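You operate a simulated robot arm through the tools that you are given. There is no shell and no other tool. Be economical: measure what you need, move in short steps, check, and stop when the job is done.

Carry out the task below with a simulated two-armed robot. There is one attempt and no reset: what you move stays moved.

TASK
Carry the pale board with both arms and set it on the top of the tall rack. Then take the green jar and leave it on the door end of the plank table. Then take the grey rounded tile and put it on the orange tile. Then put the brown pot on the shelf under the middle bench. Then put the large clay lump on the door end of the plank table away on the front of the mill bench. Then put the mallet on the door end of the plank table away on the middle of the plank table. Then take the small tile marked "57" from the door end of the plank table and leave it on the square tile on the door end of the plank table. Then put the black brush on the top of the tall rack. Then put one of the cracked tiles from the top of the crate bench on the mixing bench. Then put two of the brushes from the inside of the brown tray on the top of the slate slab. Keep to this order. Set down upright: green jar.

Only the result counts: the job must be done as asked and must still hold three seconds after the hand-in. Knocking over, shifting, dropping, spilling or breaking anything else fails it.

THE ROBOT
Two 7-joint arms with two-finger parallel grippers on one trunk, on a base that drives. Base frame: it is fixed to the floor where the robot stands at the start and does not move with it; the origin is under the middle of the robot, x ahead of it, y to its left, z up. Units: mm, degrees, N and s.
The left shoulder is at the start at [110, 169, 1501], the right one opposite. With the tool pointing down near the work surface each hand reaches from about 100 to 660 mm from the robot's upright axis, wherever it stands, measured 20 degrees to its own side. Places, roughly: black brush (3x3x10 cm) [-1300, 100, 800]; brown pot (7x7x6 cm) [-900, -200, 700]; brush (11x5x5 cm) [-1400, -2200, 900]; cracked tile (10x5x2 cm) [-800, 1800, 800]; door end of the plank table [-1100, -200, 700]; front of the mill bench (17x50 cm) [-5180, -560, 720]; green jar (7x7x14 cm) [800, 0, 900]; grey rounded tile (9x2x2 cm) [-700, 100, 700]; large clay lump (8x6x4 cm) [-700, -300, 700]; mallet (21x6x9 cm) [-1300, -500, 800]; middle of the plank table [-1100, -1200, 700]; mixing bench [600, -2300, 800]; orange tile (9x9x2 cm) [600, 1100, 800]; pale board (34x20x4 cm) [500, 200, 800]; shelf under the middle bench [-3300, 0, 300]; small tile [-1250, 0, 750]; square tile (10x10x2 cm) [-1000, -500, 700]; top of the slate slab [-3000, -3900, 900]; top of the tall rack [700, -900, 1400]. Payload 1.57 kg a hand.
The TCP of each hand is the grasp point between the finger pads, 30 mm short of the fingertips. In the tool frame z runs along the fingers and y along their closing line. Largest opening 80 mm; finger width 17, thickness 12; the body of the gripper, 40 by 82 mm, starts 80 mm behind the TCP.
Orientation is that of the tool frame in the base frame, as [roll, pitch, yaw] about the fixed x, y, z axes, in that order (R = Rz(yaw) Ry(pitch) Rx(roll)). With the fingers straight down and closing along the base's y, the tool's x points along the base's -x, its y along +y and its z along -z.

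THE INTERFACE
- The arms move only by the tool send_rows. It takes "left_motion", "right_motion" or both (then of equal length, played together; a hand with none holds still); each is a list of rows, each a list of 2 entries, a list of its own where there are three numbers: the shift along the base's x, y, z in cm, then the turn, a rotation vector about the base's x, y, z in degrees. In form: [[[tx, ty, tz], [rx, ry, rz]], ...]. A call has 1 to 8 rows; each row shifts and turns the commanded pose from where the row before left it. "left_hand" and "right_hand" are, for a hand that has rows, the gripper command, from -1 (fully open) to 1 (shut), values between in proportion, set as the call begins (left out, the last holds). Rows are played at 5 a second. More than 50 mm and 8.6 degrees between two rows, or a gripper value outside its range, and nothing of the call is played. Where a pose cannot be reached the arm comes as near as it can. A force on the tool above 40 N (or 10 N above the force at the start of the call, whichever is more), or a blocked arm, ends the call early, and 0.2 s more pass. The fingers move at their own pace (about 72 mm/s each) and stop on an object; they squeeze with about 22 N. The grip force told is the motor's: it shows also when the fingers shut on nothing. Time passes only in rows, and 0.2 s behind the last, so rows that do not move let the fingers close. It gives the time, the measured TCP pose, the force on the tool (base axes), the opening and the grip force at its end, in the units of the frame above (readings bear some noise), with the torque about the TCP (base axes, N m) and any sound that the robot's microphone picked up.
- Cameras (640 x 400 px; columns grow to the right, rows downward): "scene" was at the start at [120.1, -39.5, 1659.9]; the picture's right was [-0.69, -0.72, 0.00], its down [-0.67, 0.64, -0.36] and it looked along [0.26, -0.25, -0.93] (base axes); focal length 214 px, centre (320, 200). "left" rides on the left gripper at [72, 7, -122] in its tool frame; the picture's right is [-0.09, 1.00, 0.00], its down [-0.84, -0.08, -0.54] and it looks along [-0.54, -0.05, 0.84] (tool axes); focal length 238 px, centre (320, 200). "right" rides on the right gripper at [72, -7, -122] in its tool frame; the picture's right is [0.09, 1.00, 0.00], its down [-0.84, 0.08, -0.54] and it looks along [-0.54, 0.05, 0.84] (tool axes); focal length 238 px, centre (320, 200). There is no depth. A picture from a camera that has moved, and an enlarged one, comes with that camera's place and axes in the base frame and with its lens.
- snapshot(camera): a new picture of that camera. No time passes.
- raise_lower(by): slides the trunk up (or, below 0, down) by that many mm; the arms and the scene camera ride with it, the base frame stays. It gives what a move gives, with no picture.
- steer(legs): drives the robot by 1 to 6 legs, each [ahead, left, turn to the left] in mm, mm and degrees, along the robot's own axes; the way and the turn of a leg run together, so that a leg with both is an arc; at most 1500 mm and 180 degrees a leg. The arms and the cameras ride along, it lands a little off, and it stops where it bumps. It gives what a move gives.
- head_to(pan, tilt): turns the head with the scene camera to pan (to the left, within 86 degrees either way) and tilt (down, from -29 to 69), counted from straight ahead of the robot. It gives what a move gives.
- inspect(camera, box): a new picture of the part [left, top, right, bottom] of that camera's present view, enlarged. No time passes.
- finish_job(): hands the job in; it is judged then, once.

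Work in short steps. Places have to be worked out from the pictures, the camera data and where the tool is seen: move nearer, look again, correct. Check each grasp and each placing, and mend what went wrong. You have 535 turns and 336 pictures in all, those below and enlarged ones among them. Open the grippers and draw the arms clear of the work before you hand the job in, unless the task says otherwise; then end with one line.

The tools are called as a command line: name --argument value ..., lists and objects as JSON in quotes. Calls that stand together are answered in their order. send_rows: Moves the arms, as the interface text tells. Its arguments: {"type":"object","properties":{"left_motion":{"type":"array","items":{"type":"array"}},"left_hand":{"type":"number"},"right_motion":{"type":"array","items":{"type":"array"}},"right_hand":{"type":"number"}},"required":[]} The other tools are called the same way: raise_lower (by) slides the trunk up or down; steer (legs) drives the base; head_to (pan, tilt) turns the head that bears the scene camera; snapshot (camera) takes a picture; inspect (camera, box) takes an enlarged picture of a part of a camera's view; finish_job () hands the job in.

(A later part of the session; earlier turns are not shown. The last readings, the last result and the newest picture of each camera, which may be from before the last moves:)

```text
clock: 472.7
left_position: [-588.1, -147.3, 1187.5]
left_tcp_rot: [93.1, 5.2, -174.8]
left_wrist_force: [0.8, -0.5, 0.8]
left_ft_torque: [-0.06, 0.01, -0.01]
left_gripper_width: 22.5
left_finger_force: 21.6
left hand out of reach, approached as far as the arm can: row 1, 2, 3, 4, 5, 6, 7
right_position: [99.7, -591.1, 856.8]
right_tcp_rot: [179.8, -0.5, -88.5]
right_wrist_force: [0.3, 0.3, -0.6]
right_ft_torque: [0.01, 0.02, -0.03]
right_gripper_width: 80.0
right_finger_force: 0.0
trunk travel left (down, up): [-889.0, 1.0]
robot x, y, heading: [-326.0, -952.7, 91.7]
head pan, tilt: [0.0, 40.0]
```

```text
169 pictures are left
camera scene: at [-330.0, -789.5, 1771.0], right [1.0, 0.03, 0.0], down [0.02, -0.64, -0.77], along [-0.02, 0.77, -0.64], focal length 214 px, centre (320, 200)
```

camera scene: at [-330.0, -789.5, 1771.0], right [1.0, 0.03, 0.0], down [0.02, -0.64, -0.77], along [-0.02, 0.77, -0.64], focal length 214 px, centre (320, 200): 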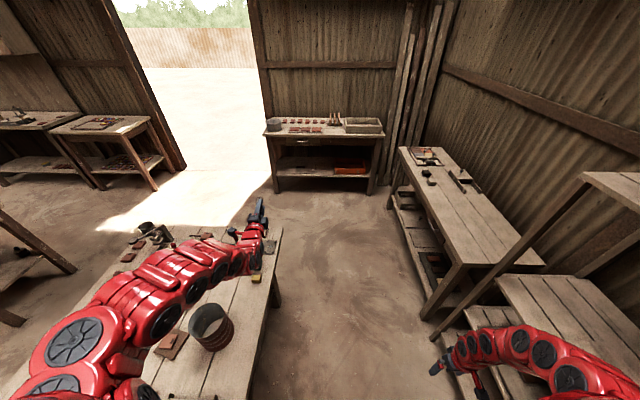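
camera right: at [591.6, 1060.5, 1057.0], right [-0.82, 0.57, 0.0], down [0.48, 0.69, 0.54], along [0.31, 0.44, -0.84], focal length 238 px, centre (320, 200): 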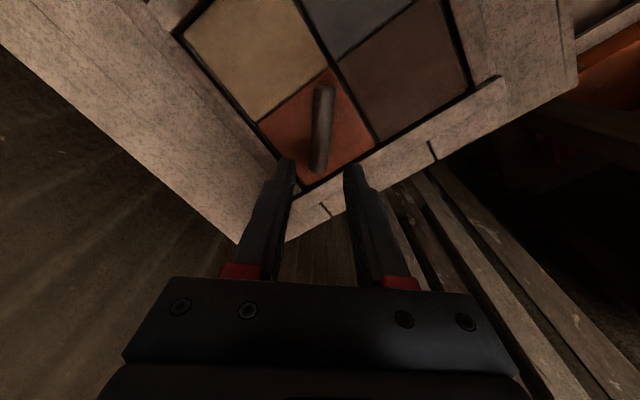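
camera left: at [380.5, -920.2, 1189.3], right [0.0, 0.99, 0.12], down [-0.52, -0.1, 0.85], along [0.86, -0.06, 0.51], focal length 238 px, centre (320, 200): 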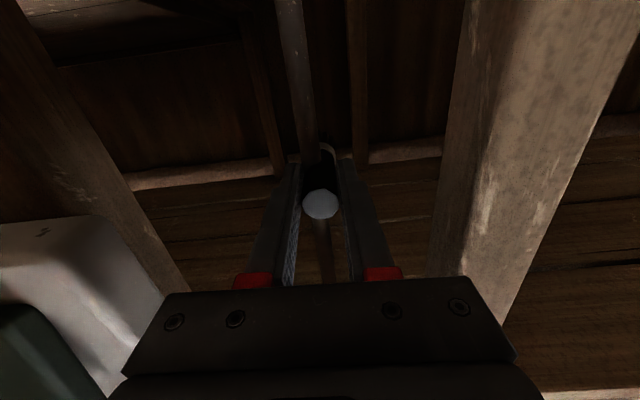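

Forward pose reached. Raise to ≈1500.

send_rows --left_motion '[[[0, -0.5, 4.5], [0, 0, 0]], [[0, -0.5, 4.5], [0, 0, 0]], [[0, -0.5, 4.5], [0, 0, 0]], [[0, -0.5, 4.5], [0, 0, 0]], [[0, -0.5, 4.5], [0, 0, 0]], [[0, -0.5, 4.5], [0, 0, 0]], [[0, -0.5, 4.5], [0, 0, 0]]]'

send_rows --left_motion '[[[0, 0, 0], [0, -8, 0]], [[0, 0, 0], [0, -8, 0]], [[0, 0, 0], [0, -8, 0]], [[0, 0, 0], [0, -8, 0]], [[0, 0, 0], [0, -8, 0]], [[0, 0, 0], [0, -8, 0]]]'

```text
clock: 474.3
left_position: [-606.8, -64.3, 1426.0]
left_tcp_rot: [92.9, 5.1, -174.7]
left_wrist_force: [0.0, -0.6, -0.9]
left_ft_torque: [-0.03, 0.01, -0.02]
left_gripper_width: 22.1
left_finger_force: 22.2
left hand out of reach, approached as far as the arm can: row 1, 2, 3, 4, 5, 6, 7
right_position: [99.2, -590.9, 855.0]
right_tcp_rot: [179.8, -0.6, -88.4]
right_wrist_force: [0.9, 0.3, 0.0]
right_ft_torque: [0.0, 0.01, -0.01]
right_gripper_width: 79.7
right_finger_force: 0.0
trunk travel left (down, up): [-889.0, 1.0]
robot x, y, heading: [-325.8, -952.2, 91.7]
head pan, tilt: [0.0, 40.0]
```

```text
clock: 475.7
left_position: [-608.2, -65.0, 1427.1]
left_tcp_rot: [99.8, 53.0, -171.0]
left_wrist_force: [-0.2, 0.2, -0.9]
left_ft_torque: [-0.03, 0.03, 0.02]
left_gripper_width: 22.4
left_finger_force: 21.4
right_position: [98.8, -591.3, 855.4]
right_tcp_rot: [179.8, -0.5, -88.5]
right_wrist_force: [-0.4, 0.4, 0.1]
right_ft_torque: [0.0, -0.01, 0.0]
right_gripper_width: 80.1
right_finger_force: 0.1
trunk travel left (down, up): [-889.0, 1.0]
robot x, y, heading: [-323.8, -956.5, 91.8]
head pan, tilt: [0.0, 40.0]
```

send_rows --left_motion '[[[0, 0, 0], [0, -8, 0]], [[0, 0, 0], [0, -8, 0]], [[0, 0, 0], [0, -8, 0]], [[0, 0, 0], [0, -8, 0]], [[0, 0, 0], [0, -5, 0]], [[0, -1, 3], [0, 0, 0]], [[0, -1, 3], [0, 0, 0]], [[0, -1, 3], [0, 0, 0]]]'

snapshot --camera "left"

```text
clock: 477.5
left_position: [-606.5, -68.4, 1437.8]
left_tcp_rot: [-174.7, 84.5, -87.3]
left_wrist_force: [1.0, 1.1, -0.6]
left_ft_torque: [-0.03, 0.01, 0.03]
left_gripper_width: 22.2
left_finger_force: 22.3
left hand out of reach, approached as far as the arm can: row 6, 7, 8
right_position: [99.9, -590.8, 856.3]
right_tcp_rot: [179.9, -0.5, -88.6]
right_wrist_force: [0.4, 0.6, -0.3]
right_ft_torque: [0.0, 0.0, 0.02]
right_gripper_width: 79.9
right_finger_force: 0.1
trunk travel left (down, up): [-889.0, 1.0]
robot x, y, heading: [-324.5, -955.4, 91.7]
head pan, tilt: [0.0, 40.0]
```

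```text
168 pictures are left
camera left: at [-619.0, -197.7, 1375.4], right [-1.0, 0.05, 0.08], down [0.05, -0.46, 0.88], along [0.08, 0.88, 0.46], focal length 238 px, centre (320, 200)
```

left: 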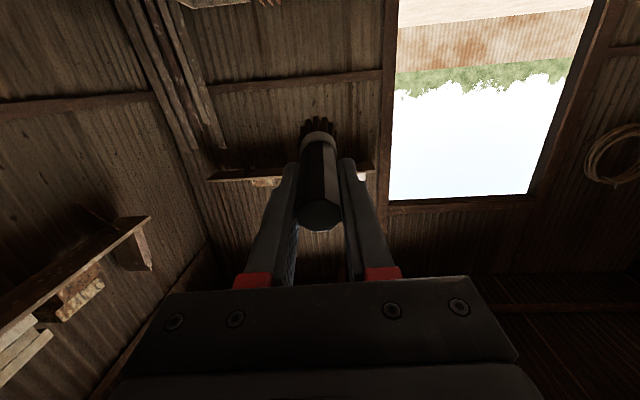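

Need ~50 mm more height; try rising with slight extension.

send_rows --left_motion '[[[0, 0.5, 2], [0, 0, 0]], [[0, 0.5, 2], [0, 0, 0]], [[0, 0.5, 2], [0, 0, 0]], [[0, 0.5, 2], [0, 0, 0]]]'

```text
clock: 478.5
left_position: [-601.0, -52.7, 1498.5]
left_tcp_rot: [-175.0, 84.7, -87.7]
left_wrist_force: [-0.1, 0.9, -0.6]
left_ft_torque: [-0.02, 0.0, 0.01]
left_gripper_width: 22.2
left_finger_force: 21.9
left hand out of reach, approached as far as the arm can: row 1, 2
right_position: [100.1, -590.4, 855.5]
right_tcp_rot: [179.8, -0.6, -88.5]
right_wrist_force: [0.0, 0.8, -0.8]
right_ft_torque: [0.0, -0.03, 0.01]
right_gripper_width: 80.1
right_finger_force: 0.1
trunk travel left (down, up): [-889.0, 1.0]
robot x, y, heading: [-325.3, -949.8, 91.7]
head pan, tilt: [0.0, 40.0]
```

z≈1498 reached. Level the tool, shift the robot back along the corridor (to y≈−1150, x≈−380), then turn toward the rack.

send_rows --left_motion '[[[0, 0, 0], [4.5, 0, 0]], [[0, 0, 0], [0, 0, 0]]]'

steer --legs '[[-200, 0, -1.7], [0, 50, 0]]'

steer --legs '[[0, 0, -60]]'

snapshot --camera "scene"

```text
clock: 479.1
left_position: [-600.8, -53.1, 1498.6]
left_tcp_rot: [-163.3, 89.1, -75.7]
left_wrist_force: [0.0, -0.2, -0.9]
left_ft_torque: [0.0, 0.0, 0.01]
left_gripper_width: 22.0
left_finger_force: 21.9
right_position: [98.8, -591.1, 856.4]
right_tcp_rot: [179.8, -0.5, -88.5]
right_wrist_force: [-1.2, 0.8, -0.2]
right_ft_torque: [-0.01, 0.03, 0.02]
right_gripper_width: 80.0
right_finger_force: 0.1
trunk travel left (down, up): [-889.0, 1.0]
robot x, y, heading: [-327.8, -956.1, 91.6]
head pan, tilt: [0.0, 40.0]
```

```text
clock: 481.3
left_position: [-613.8, -240.9, 1497.9]
left_tcp_rot: [179.7, 89.1, -94.7]
left_wrist_force: [1.1, 0.8, -0.6]
left_ft_torque: [-0.02, -0.01, 0.09]
left_gripper_width: 22.3
left_finger_force: 22.4
right_position: [66.3, -800.9, 854.1]
right_tcp_rot: [179.5, -0.6, -90.1]
right_wrist_force: [1.1, 0.0, -0.6]
right_ft_torque: [0.02, 0.06, 0.01]
right_gripper_width: 80.1
right_finger_force: 0.1
trunk travel left (down, up): [-889.0, 1.0]
robot x, y, heading: [-373.1, -1152.2, 90.0]
head pan, tilt: [0.0, 40.0]
```

```text
clock: 483.3
left_position: [-115.1, -275.8, 1498.7]
left_tcp_rot: [-165.5, 89.2, -109.6]
left_wrist_force: [-0.1, -0.4, -0.4]
left_ft_torque: [-0.05, -0.01, 0.05]
left_gripper_width: 22.1
left_finger_force: 22.0
right_position: [202.3, -1100.5, 856.8]
right_tcp_rot: [179.9, -0.4, -120.0]
right_wrist_force: [0.6, -0.7, -0.5]
right_ft_torque: [-0.04, -0.04, 0.02]
right_gripper_width: 80.0
right_finger_force: 0.0
trunk travel left (down, up): [-889.0, 1.0]
robot x, y, heading: [-351.0, -1187.8, 59.8]
head pan, tilt: [0.0, 40.0]
stopped in leg 1: the robot was blocked; the commanded pose is now the measured one
```

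```text
167 pictures are left
camera scene: at [-266.6, -1045.4, 1771.0], right [0.87, -0.5, 0.0], down [-0.32, -0.56, -0.77], along [0.38, 0.66, -0.64], focal length 214 px, centre (320, 200)
```

scene: 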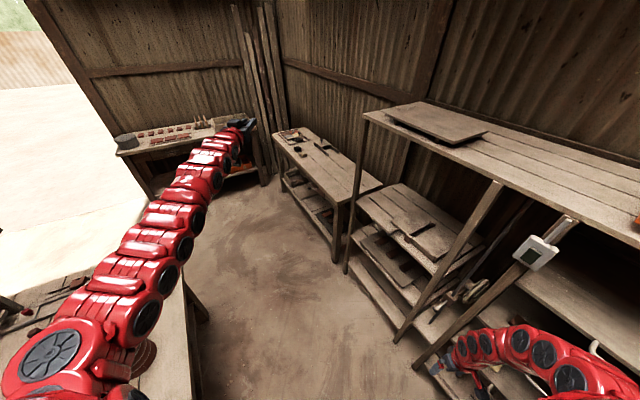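

The base corner bumped the table while turning. Move away from the table (+x 70), and raise the hand more for clearance.

steer --legs '[[35, -61, 0]]'

send_rows --left_motion '[[[0.2, 0.4, 1.5], [0, 0, 0]], [[0.2, 0.4, 1.5], [0, 0, 0]], [[0, 0, 1], [0, 0, 0]]]'

head_to --pan 86 --tilt 45

snapshot --camera "scene"

```text
clock: 484.3
left_position: [-56.5, -272.7, 1497.6]
left_tcp_rot: [-148.3, 89.1, -92.2]
left_wrist_force: [-1.0, 0.7, -0.5]
left_ft_torque: [0.0, -0.01, -0.02]
left_gripper_width: 22.2
left_finger_force: 22.1
right_position: [265.5, -1097.1, 859.0]
right_tcp_rot: [-179.9, -0.5, -119.8]
right_wrist_force: [-0.8, 0.4, 0.8]
right_ft_torque: [0.02, -0.01, -0.01]
right_gripper_width: 80.0
right_finger_force: 0.1
trunk travel left (down, up): [-889.0, 1.0]
robot x, y, heading: [-284.4, -1188.6, 60.2]
head pan, tilt: [0.0, 40.0]
```

```text
clock: 485.1
left_position: [-41.5, -266.4, 1538.6]
left_tcp_rot: [-168.9, 89.0, -112.8]
left_wrist_force: [0.3, -0.2, -0.7]
left_ft_torque: [-0.02, 0.01, 0.04]
left_gripper_width: 22.5
left_finger_force: 21.5
right_position: [271.3, -1097.8, 856.0]
right_tcp_rot: [179.8, -0.6, -119.9]
right_wrist_force: [-0.1, -0.2, 0.0]
right_ft_torque: [0.03, 0.02, -0.01]
right_gripper_width: 80.0
right_finger_force: 0.1
trunk travel left (down, up): [-889.0, 1.0]
robot x, y, heading: [-282.6, -1184.2, 60.2]
head pan, tilt: [0.0, 40.0]
```

```text
clock: 486.7
left_position: [-44.9, -265.6, 1538.4]
left_tcp_rot: [-162.9, 88.9, -106.7]
left_wrist_force: [0.3, -0.3, -0.1]
left_ft_torque: [-0.05, -0.01, 0.01]
left_gripper_width: 22.4
left_finger_force: 22.1
right_position: [268.8, -1096.9, 856.4]
right_tcp_rot: [179.8, -0.5, -119.9]
right_wrist_force: [-0.2, 0.8, 0.1]
right_ft_torque: [0.02, 0.02, -0.01]
right_gripper_width: 80.1
right_finger_force: 0.1
trunk travel left (down, up): [-889.0, 1.0]
robot x, y, heading: [-283.3, -1187.4, 60.0]
head pan, tilt: [85.9, 45.0]
```

```text
166 pictures are left
camera scene: at [-309.4, -1072.6, 1763.8], right [0.56, 0.83, 0.0], down [0.59, -0.39, -0.71], along [-0.59, 0.39, -0.71], focal length 214 px, centre (320, 200)
```

scene: 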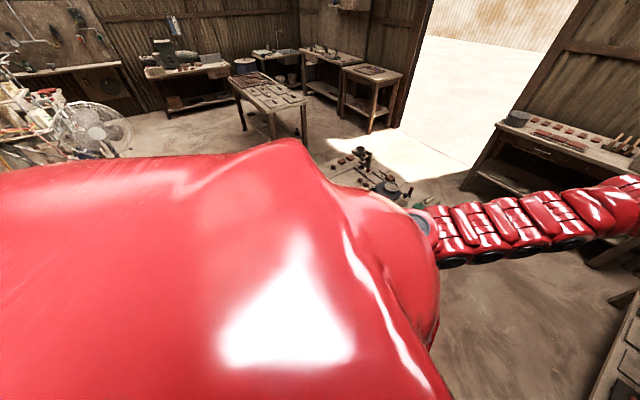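

Hand z≈1538 now. Turn right to face the rack in steps.

steer --legs '[[0, 0, -35]]'

head_to --pan 15 --tilt 30

snapshot --camera "scene"

```text
clock: 488.8
left_position: [442.8, -569.3, 1538.0]
left_tcp_rot: [-161.8, 89.0, -140.8]
left_wrist_force: [0.0, 0.1, 0.0]
left_ft_torque: [0.06, 0.0, -0.01]
left_gripper_width: 22.0
left_finger_force: 22.1
right_position: [218.4, -1431.2, 855.9]
right_tcp_rot: [179.9, -0.5, -155.0]
right_wrist_force: [1.3, 0.3, 0.0]
right_ft_torque: [-0.02, 0.0, -0.02]
right_gripper_width: 79.9
right_finger_force: 0.0
trunk travel left (down, up): [-889.0, 1.0]
robot x, y, heading: [-277.7, -1188.3, 24.8]
head pan, tilt: [85.9, 45.0]
```

```text
clock: 490.2
left_position: [443.2, -570.5, 1538.1]
left_tcp_rot: [-162.9, 89.0, -141.8]
left_wrist_force: [0.8, 0.3, -0.7]
left_ft_torque: [0.01, -0.02, 0.03]
left_gripper_width: 22.3
left_finger_force: 22.0
right_position: [220.3, -1431.2, 856.4]
right_tcp_rot: [179.9, -0.5, -155.1]
right_wrist_force: [-0.6, 0.6, -1.3]
right_ft_torque: [-0.01, 0.03, 0.0]
right_gripper_width: 79.9
right_finger_force: 0.1
trunk travel left (down, up): [-889.0, 1.0]
robot x, y, heading: [-278.3, -1185.3, 24.8]
head pan, tilt: [15.0, 30.0]
```

```text
165 pictures are left
camera scene: at [-139.8, -1095.6, 1786.3], right [0.64, -0.77, 0.0], down [-0.38, -0.32, -0.87], along [0.66, 0.56, -0.5], focal length 214 px, centre (320, 200)
```

scene: 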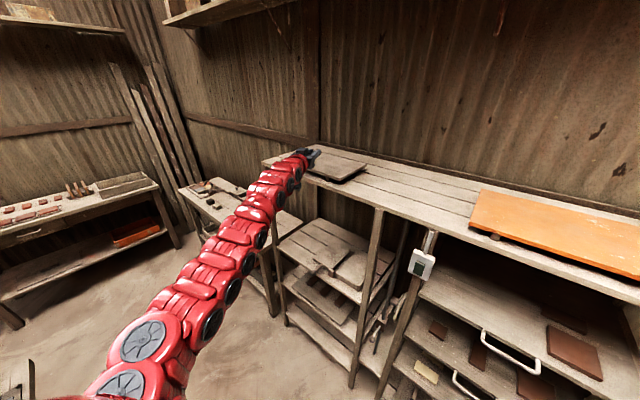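

steer --legs '[[0, 0, -24.5]]'

steer --legs '[[-95, 0, 0]]'

head_to --pan 15 --tilt 30

snapshot --camera "scene"

snapshot --camera "left"

```text
clock: 491.9
left_position: [632.6, -924.0, 1538.5]
left_tcp_rot: [-162.0, 88.9, -165.2]
left_wrist_force: [-0.2, -0.6, -0.4]
left_ft_torque: [0.0, 0.01, 0.0]
left_gripper_width: 22.2
left_finger_force: 21.3
right_position: [74.7, -1615.9, 856.7]
right_tcp_rot: [180.0, -0.6, -179.4]
right_wrist_force: [0.0, -0.2, 0.0]
right_ft_torque: [0.0, -0.02, 0.03]
right_gripper_width: 79.8
right_finger_force: 0.0
trunk travel left (down, up): [-889.0, 1.0]
robot x, y, heading: [-280.0, -1187.1, 0.7]
head pan, tilt: [15.0, 30.0]
```

```text
clock: 493.0
left_position: [542.3, -925.7, 1537.2]
left_tcp_rot: [-163.6, 89.0, -167.0]
left_wrist_force: [-0.4, -0.7, -0.9]
left_ft_torque: [-0.01, 0.02, -0.02]
left_gripper_width: 22.3
left_finger_force: 22.2
right_position: [-17.1, -1617.4, 856.8]
right_tcp_rot: [180.0, -0.7, -179.3]
right_wrist_force: [-0.1, 0.0, 0.4]
right_ft_torque: [0.0, 0.01, -0.01]
right_gripper_width: 80.2
right_finger_force: 0.2
trunk travel left (down, up): [-889.0, 1.0]
robot x, y, heading: [-376.4, -1188.5, 0.5]
head pan, tilt: [15.0, 30.0]
```

```text
clock: 493.6
left_position: [540.5, -925.3, 1536.7]
left_tcp_rot: [-163.0, 89.0, -166.3]
left_wrist_force: [-0.4, 0.1, -0.6]
left_ft_torque: [0.03, 0.02, -0.01]
left_gripper_width: 22.2
left_finger_force: 22.1
right_position: [-18.5, -1618.3, 856.9]
right_tcp_rot: [179.9, -0.5, -179.4]
right_wrist_force: [0.3, 0.0, 0.6]
right_ft_torque: [0.04, -0.01, 0.02]
right_gripper_width: 80.2
right_finger_force: 0.0
trunk travel left (down, up): [-889.0, 1.0]
robot x, y, heading: [-373.4, -1182.2, 0.6]
head pan, tilt: [15.0, 30.0]
```

```text
164 pictures are left
camera scene: at [-206.9, -1163.3, 1786.3], right [0.27, -0.96, 0.0], down [-0.48, -0.13, -0.87], along [0.83, 0.23, -0.5], focal length 214 px, centre (320, 200)
```

scene: 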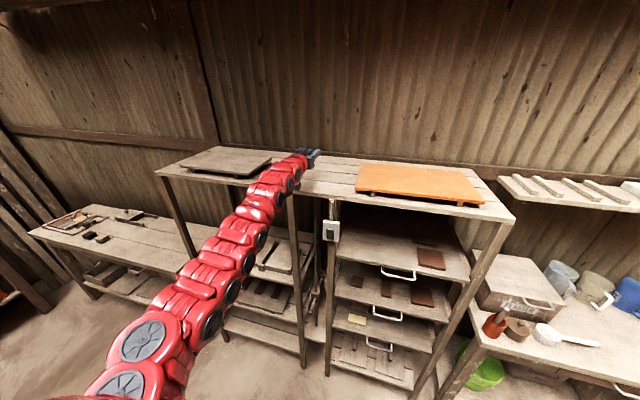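

```text
163 pictures are left
camera left: at [418.1, -912.1, 1467.0], right [0.06, 0.99, 0.09], down [-0.53, -0.04, 0.85], along [0.85, -0.1, 0.53], focal length 238 px, centre (320, 200)
```

left: 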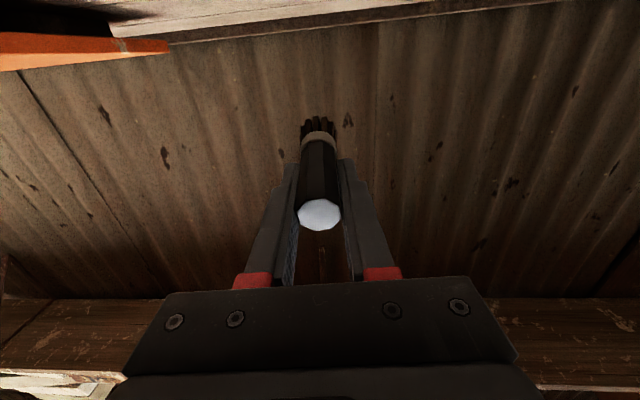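

Lower toward the rack while pulling back to x≈515.

send_rows --left_motion '[[[-0.9, 0, -1.5], [0, 0, 0]], [[-0.9, 0, -1.5], [0, 0, 0]], [[-0.8, 0, -1.5], [0, 0, 0]], [[-0.3, 0, -1.5], [0, 0, 0]], [[0, 0, -1.5], [0, 0, 0]]]'

snapshot --camera "left"

inspect --camera "scene" --box '[220, 130, 380, 230]'

```text
clock: 494.8
left_position: [511.1, -923.6, 1462.0]
left_tcp_rot: [-161.3, 89.1, -164.5]
left_wrist_force: [0.2, -0.1, -0.1]
left_ft_torque: [-0.01, -0.02, -0.01]
left_gripper_width: 22.1
left_finger_force: 21.8
right_position: [-19.0, -1618.3, 856.2]
right_tcp_rot: [179.9, -0.5, -179.4]
right_wrist_force: [-0.1, 0.0, 0.3]
right_ft_torque: [-0.01, 0.01, -0.02]
right_gripper_width: 79.9
right_finger_force: 0.0
trunk travel left (down, up): [-889.0, 1.0]
robot x, y, heading: [-373.6, -1188.7, 0.9]
head pan, tilt: [15.0, 30.0]
```

```text
162 pictures are left
camera left: at [388.0, -912.1, 1392.3], right [0.06, 0.99, 0.09], down [-0.53, -0.04, 0.85], along [0.84, -0.1, 0.53], focal length 238 px, centre (320, 200)
```

left: 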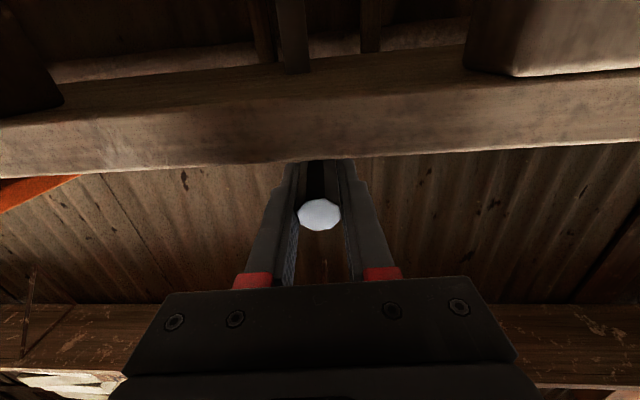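

```text
4.00 times, centred on (300, 180) of scene
camera zoom: at [-207.7, -1163.4, 1786.3], right [0.27, -0.96, 0.0], down [-0.48, -0.13, -0.87], along [0.83, 0.23, -0.5], focal length 858 px, centre (400, 280)
```

zoom: 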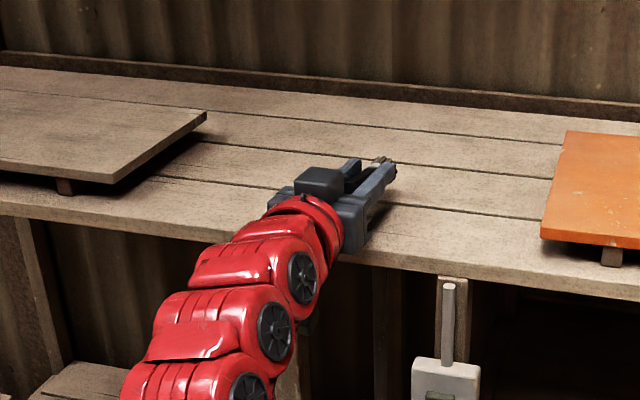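

Rack front top edge confirms z≈1418. Lower the last ~30 mm guarded.

send_rows --left_motion '[[[0, 0, -0.8], [0, 0, 0]], [[0, 0, -0.6], [0, 0, 0]], [[0, 0, -0.4], [0, 0, 0]], [[0, 0, -0.3], [0, 0, 0]], [[0, 0, -0.3], [0, 0, 0]], [[0, 0, -0.3], [0, 0, 0]]]'

inspect --camera "scene" --box '[260, 140, 340, 190]'

```text
clock: 496.2
left_position: [508.7, -925.9, 1438.5]
left_tcp_rot: [-160.1, 89.2, -163.4]
left_wrist_force: [-2.4, 2.3, 10.6]
left_ft_torque: [0.01, -0.57, 0.09]
left_gripper_width: 22.2
left_finger_force: 22.4
right_position: [-19.3, -1617.6, 858.1]
right_tcp_rot: [179.9, -0.4, -179.4]
right_wrist_force: [-0.6, -0.5, 0.7]
right_ft_torque: [-0.05, 0.04, 0.0]
right_gripper_width: 80.4
right_finger_force: 0.0
trunk travel left (down, up): [-889.0, 1.0]
robot x, y, heading: [-372.6, -1191.5, 0.7]
head pan, tilt: [15.0, 30.0]
```

```text
8.00 times, centred on (300, 165) of scene
camera zoom: at [-211.2, -1163.2, 1786.7], right [0.27, -0.96, 0.0], down [-0.48, -0.14, -0.87], along [0.83, 0.23, -0.5], focal length 1716 px, centre (480, 480)
```

zoom: 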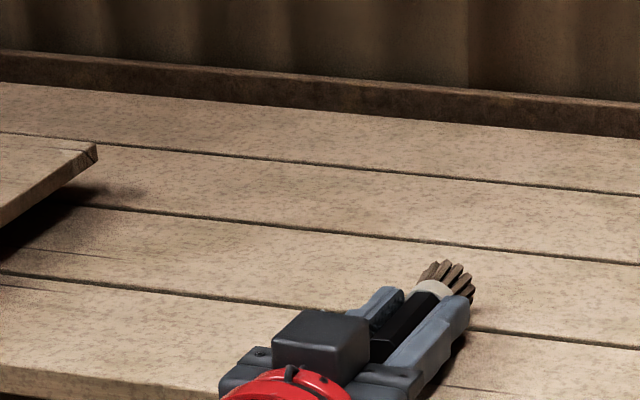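

Bristle end has touched. Open.

send_rows --left_motion '[[[0, 0, -0.1], [0, 0, 0]], [[0, 0, 0], [0, 0, 0]]]' --left_hand 0.1

inspect --camera "scene" --box '[260, 140, 340, 190]'

```text
clock: 496.8
left_position: [509.0, -925.7, 1435.6]
left_tcp_rot: [-161.9, 89.0, -165.3]
left_wrist_force: [-0.5, -0.6, 0.0]
left_ft_torque: [-0.01, 0.01, 0.02]
left_gripper_width: 36.0
left_finger_force: 0.1
right_position: [-19.7, -1617.4, 856.7]
right_tcp_rot: [179.9, -0.5, -179.3]
right_wrist_force: [-0.6, 0.4, 0.0]
right_ft_torque: [0.02, 0.01, 0.02]
right_gripper_width: 80.2
right_finger_force: 0.1
trunk travel left (down, up): [-889.0, 1.0]
robot x, y, heading: [-373.6, -1189.9, 0.6]
head pan, tilt: [15.0, 30.0]
```

```text
8.00 times, centred on (300, 165) of scene
camera zoom: at [-209.2, -1163.3, 1786.5], right [0.27, -0.96, 0.0], down [-0.48, -0.13, -0.87], along [0.83, 0.23, -0.5], focal length 1716 px, centre (480, 480)
```

zoom: 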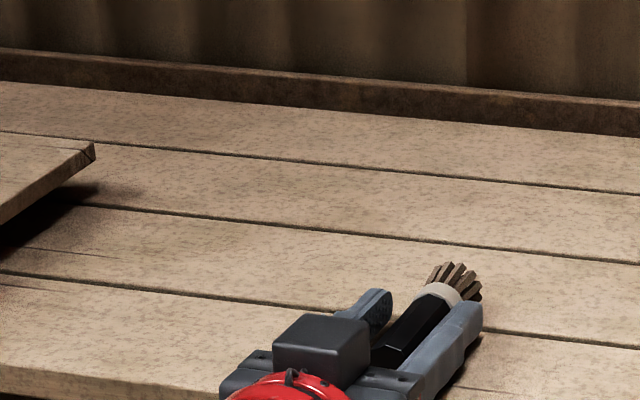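

Open wider and withdraw straight back.

send_rows --left_motion '[[[0, 0, 0], [0, 0, 0]], [[0, 0, 0], [0, 0, 0]]]' --left_hand -0.7

inspect --camera "scene" --box '[260, 140, 340, 190]'

```text
clock: 497.4
left_position: [509.4, -923.8, 1436.3]
left_tcp_rot: [-162.5, 89.0, -165.8]
left_wrist_force: [-0.3, 0.4, 0.9]
left_ft_torque: [-0.01, 0.0, -0.05]
left_gripper_width: 68.0
left_finger_force: 0.1
right_position: [-19.7, -1617.7, 857.5]
right_tcp_rot: [179.9, -0.5, -179.4]
right_wrist_force: [-0.4, 0.1, 0.8]
right_ft_torque: [0.03, -0.01, -0.02]
right_gripper_width: 79.9
right_finger_force: 0.1
trunk travel left (down, up): [-889.0, 1.0]
robot x, y, heading: [-376.6, -1188.5, 0.5]
head pan, tilt: [15.0, 30.0]
```

```text
8.00 times, centred on (300, 165) of scene
camera zoom: at [-208.4, -1163.4, 1786.4], right [0.27, -0.96, 0.0], down [-0.48, -0.13, -0.87], along [0.83, 0.23, -0.5], focal length 1716 px, centre (480, 480)
```

zoom: 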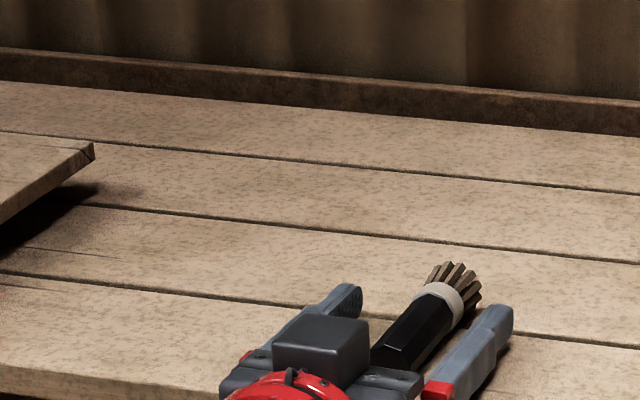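

Brush rests well. Raise straight up (free of the brush), then drive forward slightly and turn away above the rack.

send_rows --left_motion '[[[0, 0, 1.5], [0, 0, 0]], [[0, 0, 2], [0, 0, 0]], [[0, 0, 2], [0, 0, 0]], [[0, 0, 2], [0, 0, 0]], [[0, 0, 2], [0, 0, 0]]]'

inspect --camera "scene" --box '[240, 130, 400, 230]'

```text
clock: 498.6
left_position: [509.3, -925.2, 1528.6]
left_tcp_rot: [-162.4, 89.0, -165.9]
left_wrist_force: [-0.2, 0.1, -0.1]
left_ft_torque: [-0.02, 0.01, -0.01]
left_gripper_width: 68.1
left_finger_force: 0.1
right_position: [-18.9, -1616.7, 856.9]
right_tcp_rot: [179.8, -0.4, -179.3]
right_wrist_force: [0.5, -0.8, 0.1]
right_ft_torque: [-0.01, -0.01, -0.01]
right_gripper_width: 80.0
right_finger_force: 0.1
trunk travel left (down, up): [-889.0, 1.0]
robot x, y, heading: [-374.9, -1184.2, 0.6]
head pan, tilt: [15.0, 30.0]
```

```text
4.00 times, centred on (320, 180) of scene
camera zoom: at [-208.2, -1163.7, 1786.4], right [0.27, -0.96, 0.0], down [-0.48, -0.13, -0.87], along [0.83, 0.23, -0.5], focal length 858 px, centre (320, 280)
```

zoom: 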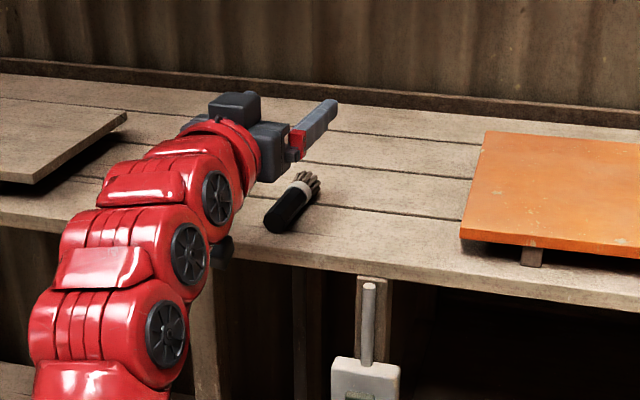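

Brush lies on the rack. Move forward a bit, turn left to the corridor, then bring the left hand back down.

steer --legs '[[95, 0, 0], [0, 0, 89]]'

head_to --pan 45 --tilt 45

snapshot --camera "scene"

```text
clock: 503.6
left_position: [-547.8, -303.2, 1528.1]
left_tcp_rot: [-163.2, 89.0, -76.4]
left_wrist_force: [0.6, -0.5, 0.6]
left_ft_torque: [0.01, -0.06, 0.02]
left_gripper_width: 68.0
left_finger_force: 0.2
right_position: [147.5, -829.8, 856.2]
right_tcp_rot: [179.9, -0.5, -89.2]
right_wrist_force: [-0.7, 0.2, 0.0]
right_ft_torque: [0.03, -0.01, 0.0]
right_gripper_width: 80.1
right_finger_force: 0.1
trunk travel left (down, up): [-889.0, 1.0]
robot x, y, heading: [-280.4, -1190.2, 90.9]
head pan, tilt: [15.0, 30.0]
```

```text
clock: 504.5
left_position: [-547.9, -303.9, 1528.4]
left_tcp_rot: [-163.2, 89.0, -76.3]
left_wrist_force: [-0.5, 0.0, -0.9]
left_ft_torque: [-0.03, 0.02, -0.02]
left_gripper_width: 68.1
left_finger_force: 0.0
right_position: [147.0, -829.5, 856.6]
right_tcp_rot: [179.9, -0.5, -89.1]
right_wrist_force: [-0.3, 0.0, -0.4]
right_ft_torque: [-0.02, -0.04, -0.03]
right_gripper_width: 79.9
right_finger_force: 0.0
trunk travel left (down, up): [-889.0, 1.0]
robot x, y, heading: [-280.2, -1187.8, 90.7]
head pan, tilt: [45.0, 45.0]
```

```text
156 pictures are left
camera scene: at [-340.6, -1050.6, 1763.8], right [0.7, 0.72, 0.0], down [0.51, -0.49, -0.71], along [-0.51, 0.49, -0.71], focal length 214 px, centre (320, 200)
```

scene: 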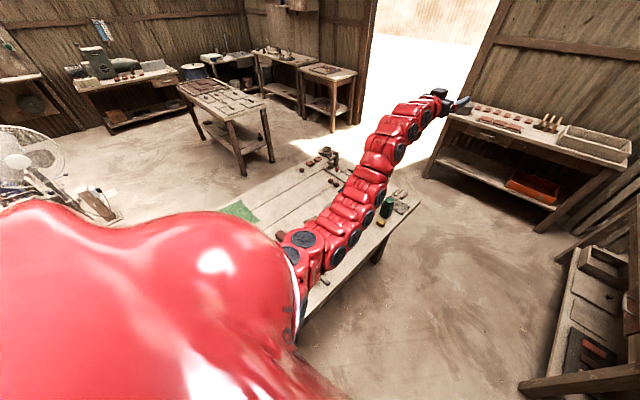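

Everything on the table still stands. Bring the left hand back and down.

send_rows --left_motion '[[[0, -3, -2.5], [0, 0, 0]], [[0, -3, -2.5], [0, 0, 0]], [[0, -3, -2.5], [0, 0, 0]], [[0, -3, -2.5], [0, 0, 0]], [[0, -3, -2.5], [0, 0, 0]], [[0, -3, -2.5], [0, 0, 0]], [[0, -3, -2.5], [0, 0, 0]]]'

send_rows --left_motion '[[[0, -2, -3], [-8, 0, 0]], [[0, -2, -3], [-8, 0, 0]], [[0, -2, -3], [-8, 0, 0]], [[0, -2, -3], [-8, 0, 0]], [[0, -2, -3], [-8, 0, 0]], [[0, -2, -3], [-8, 0, 0]], [[0, -2, -3], [-8, 0, 0]], [[0, -2, -3], [-8, 0, 0]]]'

send_rows --left_motion '[[[0, -2, -2], [-8, 0, 0]], [[0, -1, -2], [-8, 0, 0]], [[0, -1, -1], [-8, 0, 0]], [[0, -1, 0], [0, 0, 0]]]'

```text
clock: 506.1
left_position: [-547.8, -514.8, 1355.6]
left_tcp_rot: [-162.0, 89.2, -75.1]
left_wrist_force: [-0.8, 0.3, 0.2]
left_ft_torque: [-0.02, -0.03, 0.0]
left_gripper_width: 68.0
left_finger_force: 0.0
right_position: [147.5, -830.6, 856.3]
right_tcp_rot: [179.8, -0.5, -89.1]
right_wrist_force: [0.0, 0.0, -0.7]
right_ft_torque: [-0.02, 0.0, -0.02]
right_gripper_width: 80.4
right_finger_force: 0.0
trunk travel left (down, up): [-889.0, 1.0]
robot x, y, heading: [-280.8, -1185.3, 91.1]
head pan, tilt: [45.0, 45.0]
```

```text
clock: 507.9
left_position: [-547.7, -640.6, 1161.9]
left_tcp_rot: [-176.6, 32.9, -89.7]
left_wrist_force: [0.0, 0.3, 1.0]
left_ft_torque: [0.01, -0.01, 0.02]
left_gripper_width: 68.0
left_finger_force: 0.1
left hand out of reach, approached as far as the arm can: row 4, 5
right_position: [147.7, -831.0, 856.7]
right_tcp_rot: [179.9, -0.6, -89.3]
right_wrist_force: [0.0, -0.3, -0.2]
right_ft_torque: [0.01, -0.03, 0.02]
right_gripper_width: 80.1
right_finger_force: 0.0
trunk travel left (down, up): [-889.0, 1.0]
robot x, y, heading: [-281.6, -1186.9, 90.7]
head pan, tilt: [45.0, 45.0]
```

```text
clock: 508.9
left_position: [-547.6, -693.3, 1112.0]
left_tcp_rot: [-176.7, 9.0, -89.8]
left_wrist_force: [0.2, -0.9, 0.0]
left_ft_torque: [0.03, 0.01, 0.01]
left_gripper_width: 67.9
left_finger_force: 0.1
right_position: [147.4, -829.9, 855.8]
right_tcp_rot: [179.8, -0.6, -89.2]
right_wrist_force: [0.2, 0.8, 0.5]
right_ft_torque: [0.02, -0.03, -0.05]
right_gripper_width: 80.2
right_finger_force: 0.1
trunk travel left (down, up): [-889.0, 1.0]
robot x, y, heading: [-282.0, -1189.0, 90.7]
head pan, tilt: [45.0, 45.0]
```

send_rows --left_motion '[[[0, -1, -2], [-8, 3.3, 0]], [[0, -1, -3], [-1, 0, 0]], [[0, 0, -3], [0, 0, 0]]]'

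steer --legs '[[1200, 0, -0.7], [1000, 0, 0]]'

head_to --pan 20 --tilt 35

snapshot --camera "scene"

```text
refused: row 1 steps farther than a row can; nothing moved
```

```text
clock: 519.9
left_position: [-561.0, 1536.7, 1113.3]
left_tcp_rot: [-176.7, 8.9, -90.3]
left_wrist_force: [-0.8, -0.7, -0.1]
left_ft_torque: [0.01, -0.02, 0.01]
left_gripper_width: 68.0
left_finger_force: 0.1
right_position: [131.8, 1388.9, 856.8]
right_tcp_rot: [179.9, -0.6, -89.8]
right_wrist_force: [1.0, -7.5, -2.8]
right_ft_torque: [-0.14, 0.2, -0.33]
right_gripper_width: 80.0
right_finger_force: 0.0
trunk travel left (down, up): [-889.0, 1.0]
robot x, y, heading: [-300.2, 1039.7, 90.1]
head pan, tilt: [45.0, 45.0]
```

```text
clock: 520.8
left_position: [-561.5, 1534.5, 1112.3]
left_tcp_rot: [-176.7, 9.0, -90.3]
left_wrist_force: [-0.3, -0.4, 1.4]
left_ft_torque: [0.05, 0.01, -0.02]
left_gripper_width: 67.9
left_finger_force: 0.1
right_position: [131.8, 1390.1, 856.6]
right_tcp_rot: [179.8, -0.6, -89.8]
right_wrist_force: [1.3, -1.3, 0.9]
right_ft_torque: [0.01, -0.04, -0.09]
right_gripper_width: 80.2
right_finger_force: 0.0
trunk travel left (down, up): [-889.0, 1.0]
robot x, y, heading: [-300.4, 1039.7, 90.4]
head pan, tilt: [20.0, 35.0]
```

```text
155 pictures are left
camera scene: at [-331.2, 1199.6, 1778.6], right [0.94, 0.35, 0.0], down [0.2, -0.54, -0.82], along [-0.28, 0.77, -0.57], focal length 214 px, centre (320, 200)
```

scene: 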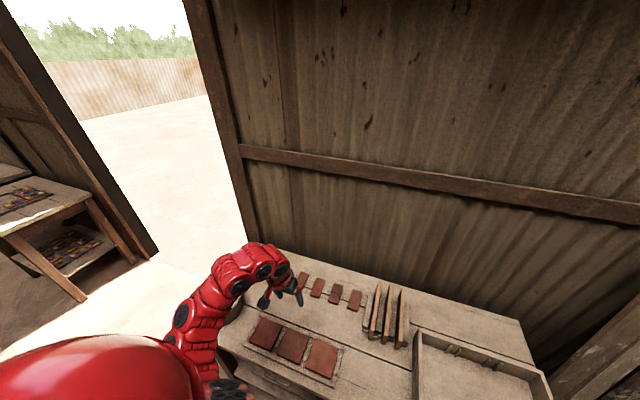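

The right wrist showed a transient force; check its camera for contact with the tray box.

snapshot --camera "right"

```text
154 pictures are left
camera right: at [138.6, 1320.1, 980.4], right [-1.0, -0.1, 0.0], down [-0.08, 0.84, 0.53], along [-0.05, 0.53, -0.85], focal length 238 px, centre (320, 200)
```

right: 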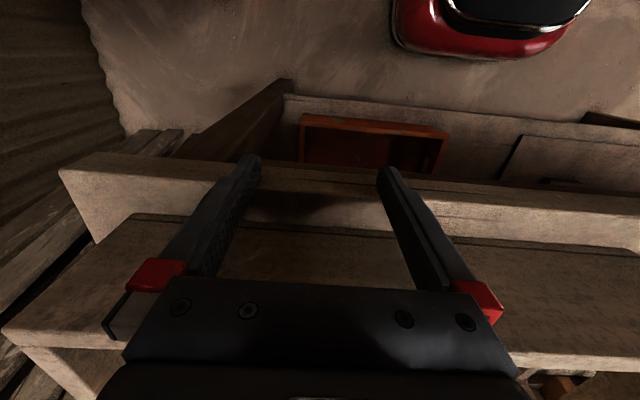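

No contact visible. Zoom on the tiles.

inspect --camera "scene" --box '[220, 255, 420, 390]'

snapshot --camera "left"

```text
2.96 times, centred on (320, 322) of scene
camera zoom: at [-331.2, 1199.6, 1778.6], right [0.94, 0.35, 0.0], down [0.2, -0.54, -0.82], along [-0.28, 0.77, -0.57], focal length 636 px, centre (320, -163)
```

zoom: 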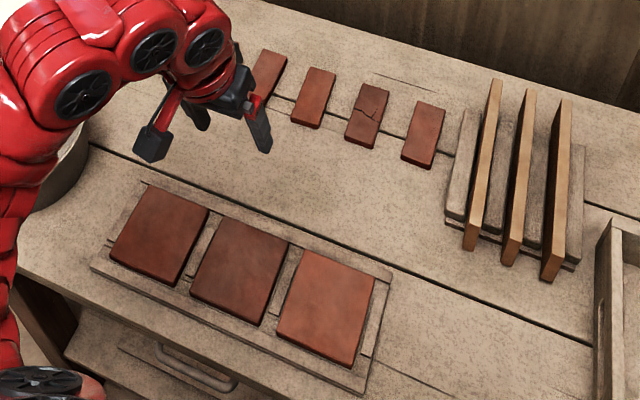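

```text
152 pictures are left
camera left: at [-575.7, 1444.6, 1220.5], right [-0.99, 0.11, -0.04], down [0.05, 0.74, 0.67], along [0.1, 0.66, -0.74], focal length 238 px, centre (320, 200)
```

left: 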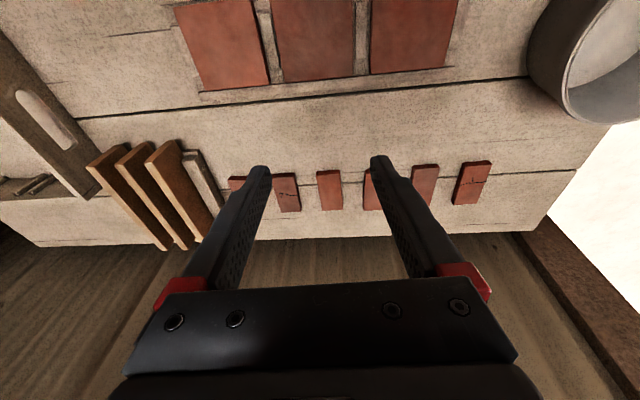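

inspect --camera "left" --box '[220, 150, 500, 225]'

```text
2.29 times, centred on (360, 188) of left
camera zoom: at [-575.7, 1444.6, 1220.5], right [-0.99, 0.11, -0.04], down [0.05, 0.74, 0.67], along [0.1, 0.66, -0.74], focal length 545 px, centre (229, 229)
```

zoom: 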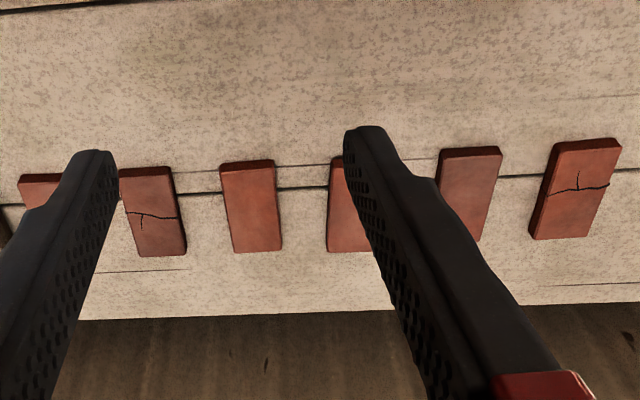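

Two tiles are cracked: at x≈−455 and x≈−845. I take the one at ≈(−845,1786). Strafe left 310, level the left hand, and approach.

steer --legs '[[0, 310, 0]]'

send_rows --left_motion '[[[0, -1, -2], [-7, 3, 0]], [[0, -1, -3], [-2, 0, 0]], [[0, 0, -3], [0, 0, 0]]]' --left_hand -0.75

steer --legs '[[100, 0, 0]]'

snapshot --camera "left"

snapshot --camera "right"

```text
clock: 522.9
left_position: [-875.0, 1531.2, 1113.6]
left_tcp_rot: [-176.7, 9.0, -89.9]
left_wrist_force: [0.4, 0.5, 0.0]
left_ft_torque: [0.03, -0.02, 0.0]
left_gripper_width: 67.9
left_finger_force: 0.0
right_position: [-181.0, 1389.0, 855.1]
right_tcp_rot: [179.8, -0.7, -89.5]
right_wrist_force: [-1.9, -5.8, -3.6]
right_ft_torque: [-0.11, 0.2, -0.25]
right_gripper_width: 77.9
right_finger_force: 0.0
trunk travel left (down, up): [-889.0, 1.0]
robot x, y, heading: [-611.9, 1040.0, 90.6]
head pan, tilt: [20.0, 35.0]
```

```text
clock: 523.7
left_position: [-874.9, 1512.2, 1032.4]
left_tcp_rot: [-179.7, 0.1, -90.3]
left_wrist_force: [0.2, 0.2, 0.0]
left_ft_torque: [0.01, -0.03, -0.03]
left_gripper_width: 70.1
left_finger_force: 0.0
right_position: [-182.0, 1390.1, 855.8]
right_tcp_rot: [179.7, -0.6, -89.4]
right_wrist_force: [-1.2, -2.6, 1.5]
right_ft_torque: [-0.01, -0.1, -0.11]
right_gripper_width: 80.2
right_finger_force: 0.0
trunk travel left (down, up): [-889.0, 1.0]
robot x, y, heading: [-609.4, 1036.4, 90.6]
head pan, tilt: [20.0, 35.0]
```

```text
clock: 524.5
left_position: [-873.5, 1528.5, 1034.1]
left_tcp_rot: [-179.7, 0.2, -90.4]
left_wrist_force: [0.1, 0.4, 0.1]
left_ft_torque: [-0.06, 0.0, 0.0]
left_gripper_width: 70.3
left_finger_force: 0.1
right_position: [-182.4, 1391.0, 855.6]
right_tcp_rot: [179.5, -2.5, -90.1]
right_wrist_force: [3.6, -23.2, 7.3]
right_ft_torque: [-0.31, 0.54, 0.95]
right_gripper_width: 77.5
right_finger_force: 0.0
trunk travel left (down, up): [-889.0, 1.0]
robot x, y, heading: [-609.5, 1047.9, 90.4]
head pan, tilt: [20.0, 35.0]
stopped in leg 1: the force on the tool passed its limit at 57 N (the readings are from after the stop); the commanded pose is now the measured one
```

```text
150 pictures are left
camera left: at [-882.2, 1454.9, 1154.3], right [-0.99, 0.1, -0.01], down [0.08, 0.84, 0.54], along [0.06, 0.54, -0.84], focal length 238 px, centre (320, 200)
```

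left: 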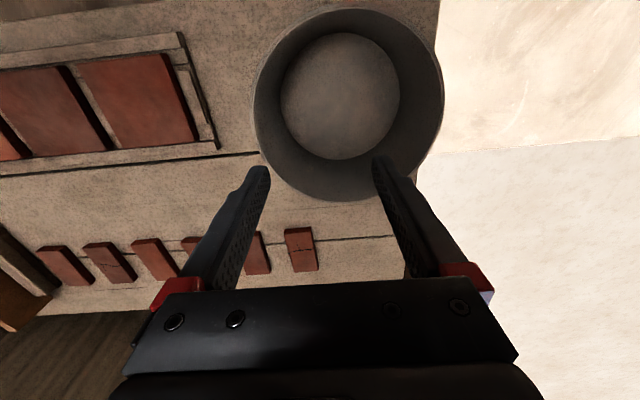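

```text
149 pictures are left
camera right: at [-174.2, 1325.2, 981.5], right [-1.0, -0.09, 0.01], down [-0.07, 0.86, 0.51], along [-0.06, 0.5, -0.86], focal length 238 px, centre (320, 200)
```

right: 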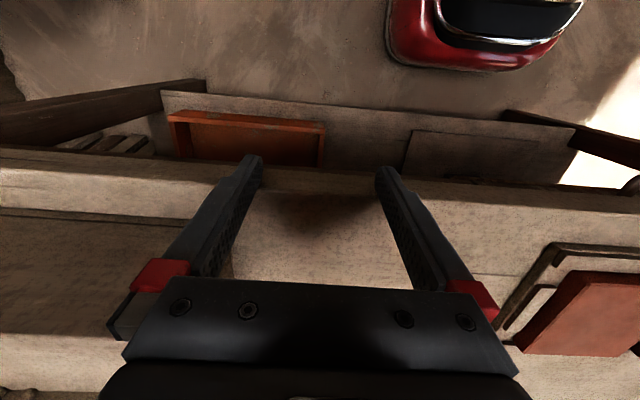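

The right fingers press the bench's front edge (bench top is higher than 827). Back off 70 mm and raise the right hand.

steer --legs '[[-80, 0, 0]]'

send_rows --right_motion '[[[0.5, -2, 3], [0, 0, 0]], [[0.5, -2, 3], [0, 0, 0]], [[0.5, -2, 3], [0, 0, 0]], [[0.5, -2, 3], [0, 0, 0]], [[0.5, 0, 3], [0, 0, 0]]]'

snapshot --camera "scene"

```text
clock: 525.5
left_position: [-873.3, 1451.3, 1032.5]
left_tcp_rot: [-179.7, 0.1, -90.4]
left_wrist_force: [0.0, -0.7, -0.3]
left_ft_torque: [-0.01, 0.01, -0.01]
left_gripper_width: 69.8
left_finger_force: 0.1
right_position: [-182.6, 1318.5, 853.6]
right_tcp_rot: [179.4, -2.1, -89.9]
right_wrist_force: [0.2, 0.9, -0.1]
right_ft_torque: [-0.02, 0.01, -0.01]
right_gripper_width: 79.8
right_finger_force: 0.0
trunk travel left (down, up): [-889.0, 1.0]
robot x, y, heading: [-608.3, 972.6, 90.6]
head pan, tilt: [20.0, 35.0]
```

```text
clock: 526.7
left_position: [-873.9, 1448.9, 1033.4]
left_tcp_rot: [-179.7, 0.1, -90.4]
left_wrist_force: [0.0, 0.1, -0.9]
left_ft_torque: [0.01, -0.02, 0.0]
left_gripper_width: 70.0
left_finger_force: 0.2
right_position: [-83.0, 1287.9, 928.6]
right_tcp_rot: [179.2, -2.0, -90.1]
right_wrist_force: [-0.3, 0.6, -0.8]
right_ft_torque: [0.02, 0.0, -0.01]
right_gripper_width: 80.2
right_finger_force: 0.0
right hand out of reach, approached as far as the arm can: row 1, 2, 3, 4, 5
trunk travel left (down, up): [-889.0, 1.0]
robot x, y, heading: [-613.7, 971.0, 90.6]
head pan, tilt: [20.0, 35.0]
```

```text
148 pictures are left
camera scene: at [-642.0, 1134.2, 1778.6], right [0.94, 0.35, 0.0], down [0.2, -0.54, -0.82], along [-0.29, 0.77, -0.57], focal length 214 px, centre (320, 200)
```

scene: 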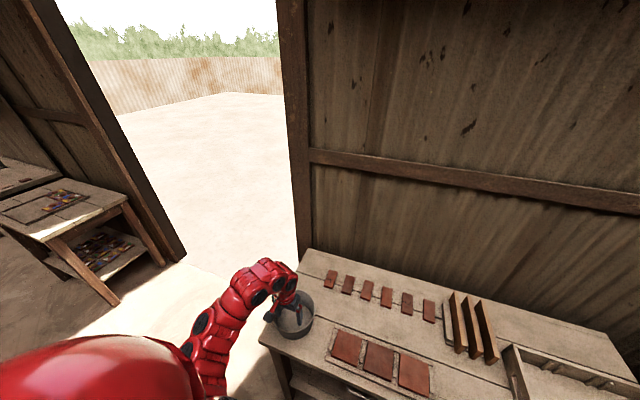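

Right hand is at z≈929 now. Advance: right 50, forward 175.

steer --legs '[[0, -50, 0], [175, 0, 0]]'

send_rows --left_motion '[[[0, 3, 0], [0, 0, 0]], [[0, 3, 0], [0, 0, 0]], [[0, 2, 0], [0, 0, 0]]]'

snapshot --camera "left"

snapshot --camera "right"

```text
clock: 528.8
left_position: [-825.5, 1623.2, 1033.9]
left_tcp_rot: [-179.7, 0.2, -90.4]
left_wrist_force: [-0.4, -0.4, 0.2]
left_ft_torque: [0.02, 0.01, -0.03]
left_gripper_width: 69.9
left_finger_force: 0.0
right_position: [-32.9, 1463.6, 927.7]
right_tcp_rot: [179.4, -1.9, -90.1]
right_wrist_force: [0.4, -0.7, 0.3]
right_ft_torque: [0.02, -0.02, -0.02]
right_gripper_width: 79.9
right_finger_force: 0.1
trunk travel left (down, up): [-889.0, 1.0]
robot x, y, heading: [-561.8, 1151.6, 90.1]
head pan, tilt: [20.0, 35.0]
```

```text
clock: 529.6
left_position: [-824.7, 1706.2, 1032.5]
left_tcp_rot: [-179.7, -0.1, -90.4]
left_wrist_force: [0.0, 0.1, 0.0]
left_ft_torque: [-0.01, -0.01, 0.02]
left_gripper_width: 69.9
left_finger_force: 0.0
right_position: [-32.9, 1464.5, 928.2]
right_tcp_rot: [179.3, -2.1, -90.1]
right_wrist_force: [0.3, -0.3, -0.1]
right_ft_torque: [-0.03, 0.05, -0.01]
right_gripper_width: 79.9
right_finger_force: 0.1
trunk travel left (down, up): [-889.0, 1.0]
robot x, y, heading: [-558.0, 1148.3, 90.6]
head pan, tilt: [20.0, 35.0]
```

```text
147 pictures are left
camera left: at [-831.9, 1632.7, 1154.1], right [-1.0, 0.1, -0.01], down [0.08, 0.84, 0.54], along [0.06, 0.54, -0.84], focal length 238 px, centre (320, 200)
```

left: 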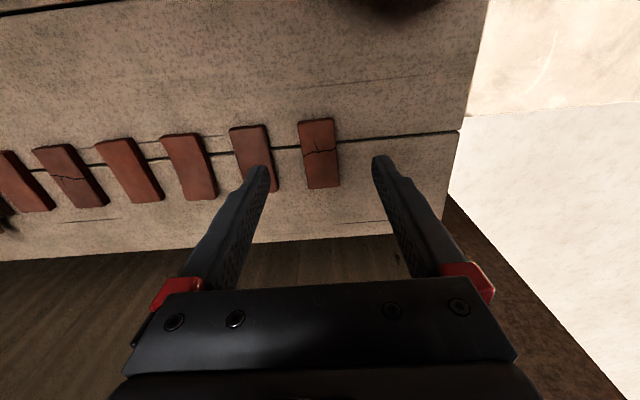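

```text
146 pictures are left
camera right: at [-26.0, 1398.8, 1053.5], right [-1.0, -0.09, 0.02], down [-0.07, 0.86, 0.51], along [-0.06, 0.51, -0.86], focal length 238 px, centre (320, 200)
```

right: 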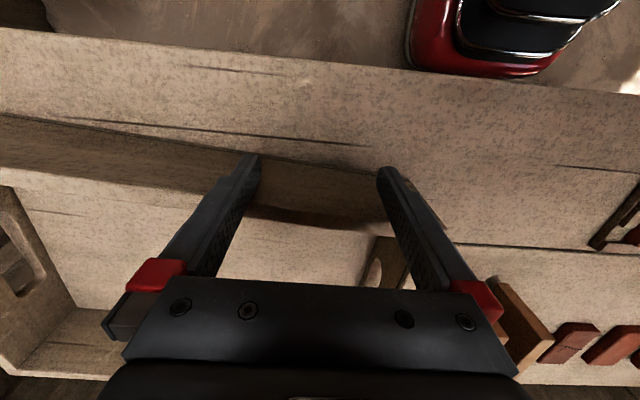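

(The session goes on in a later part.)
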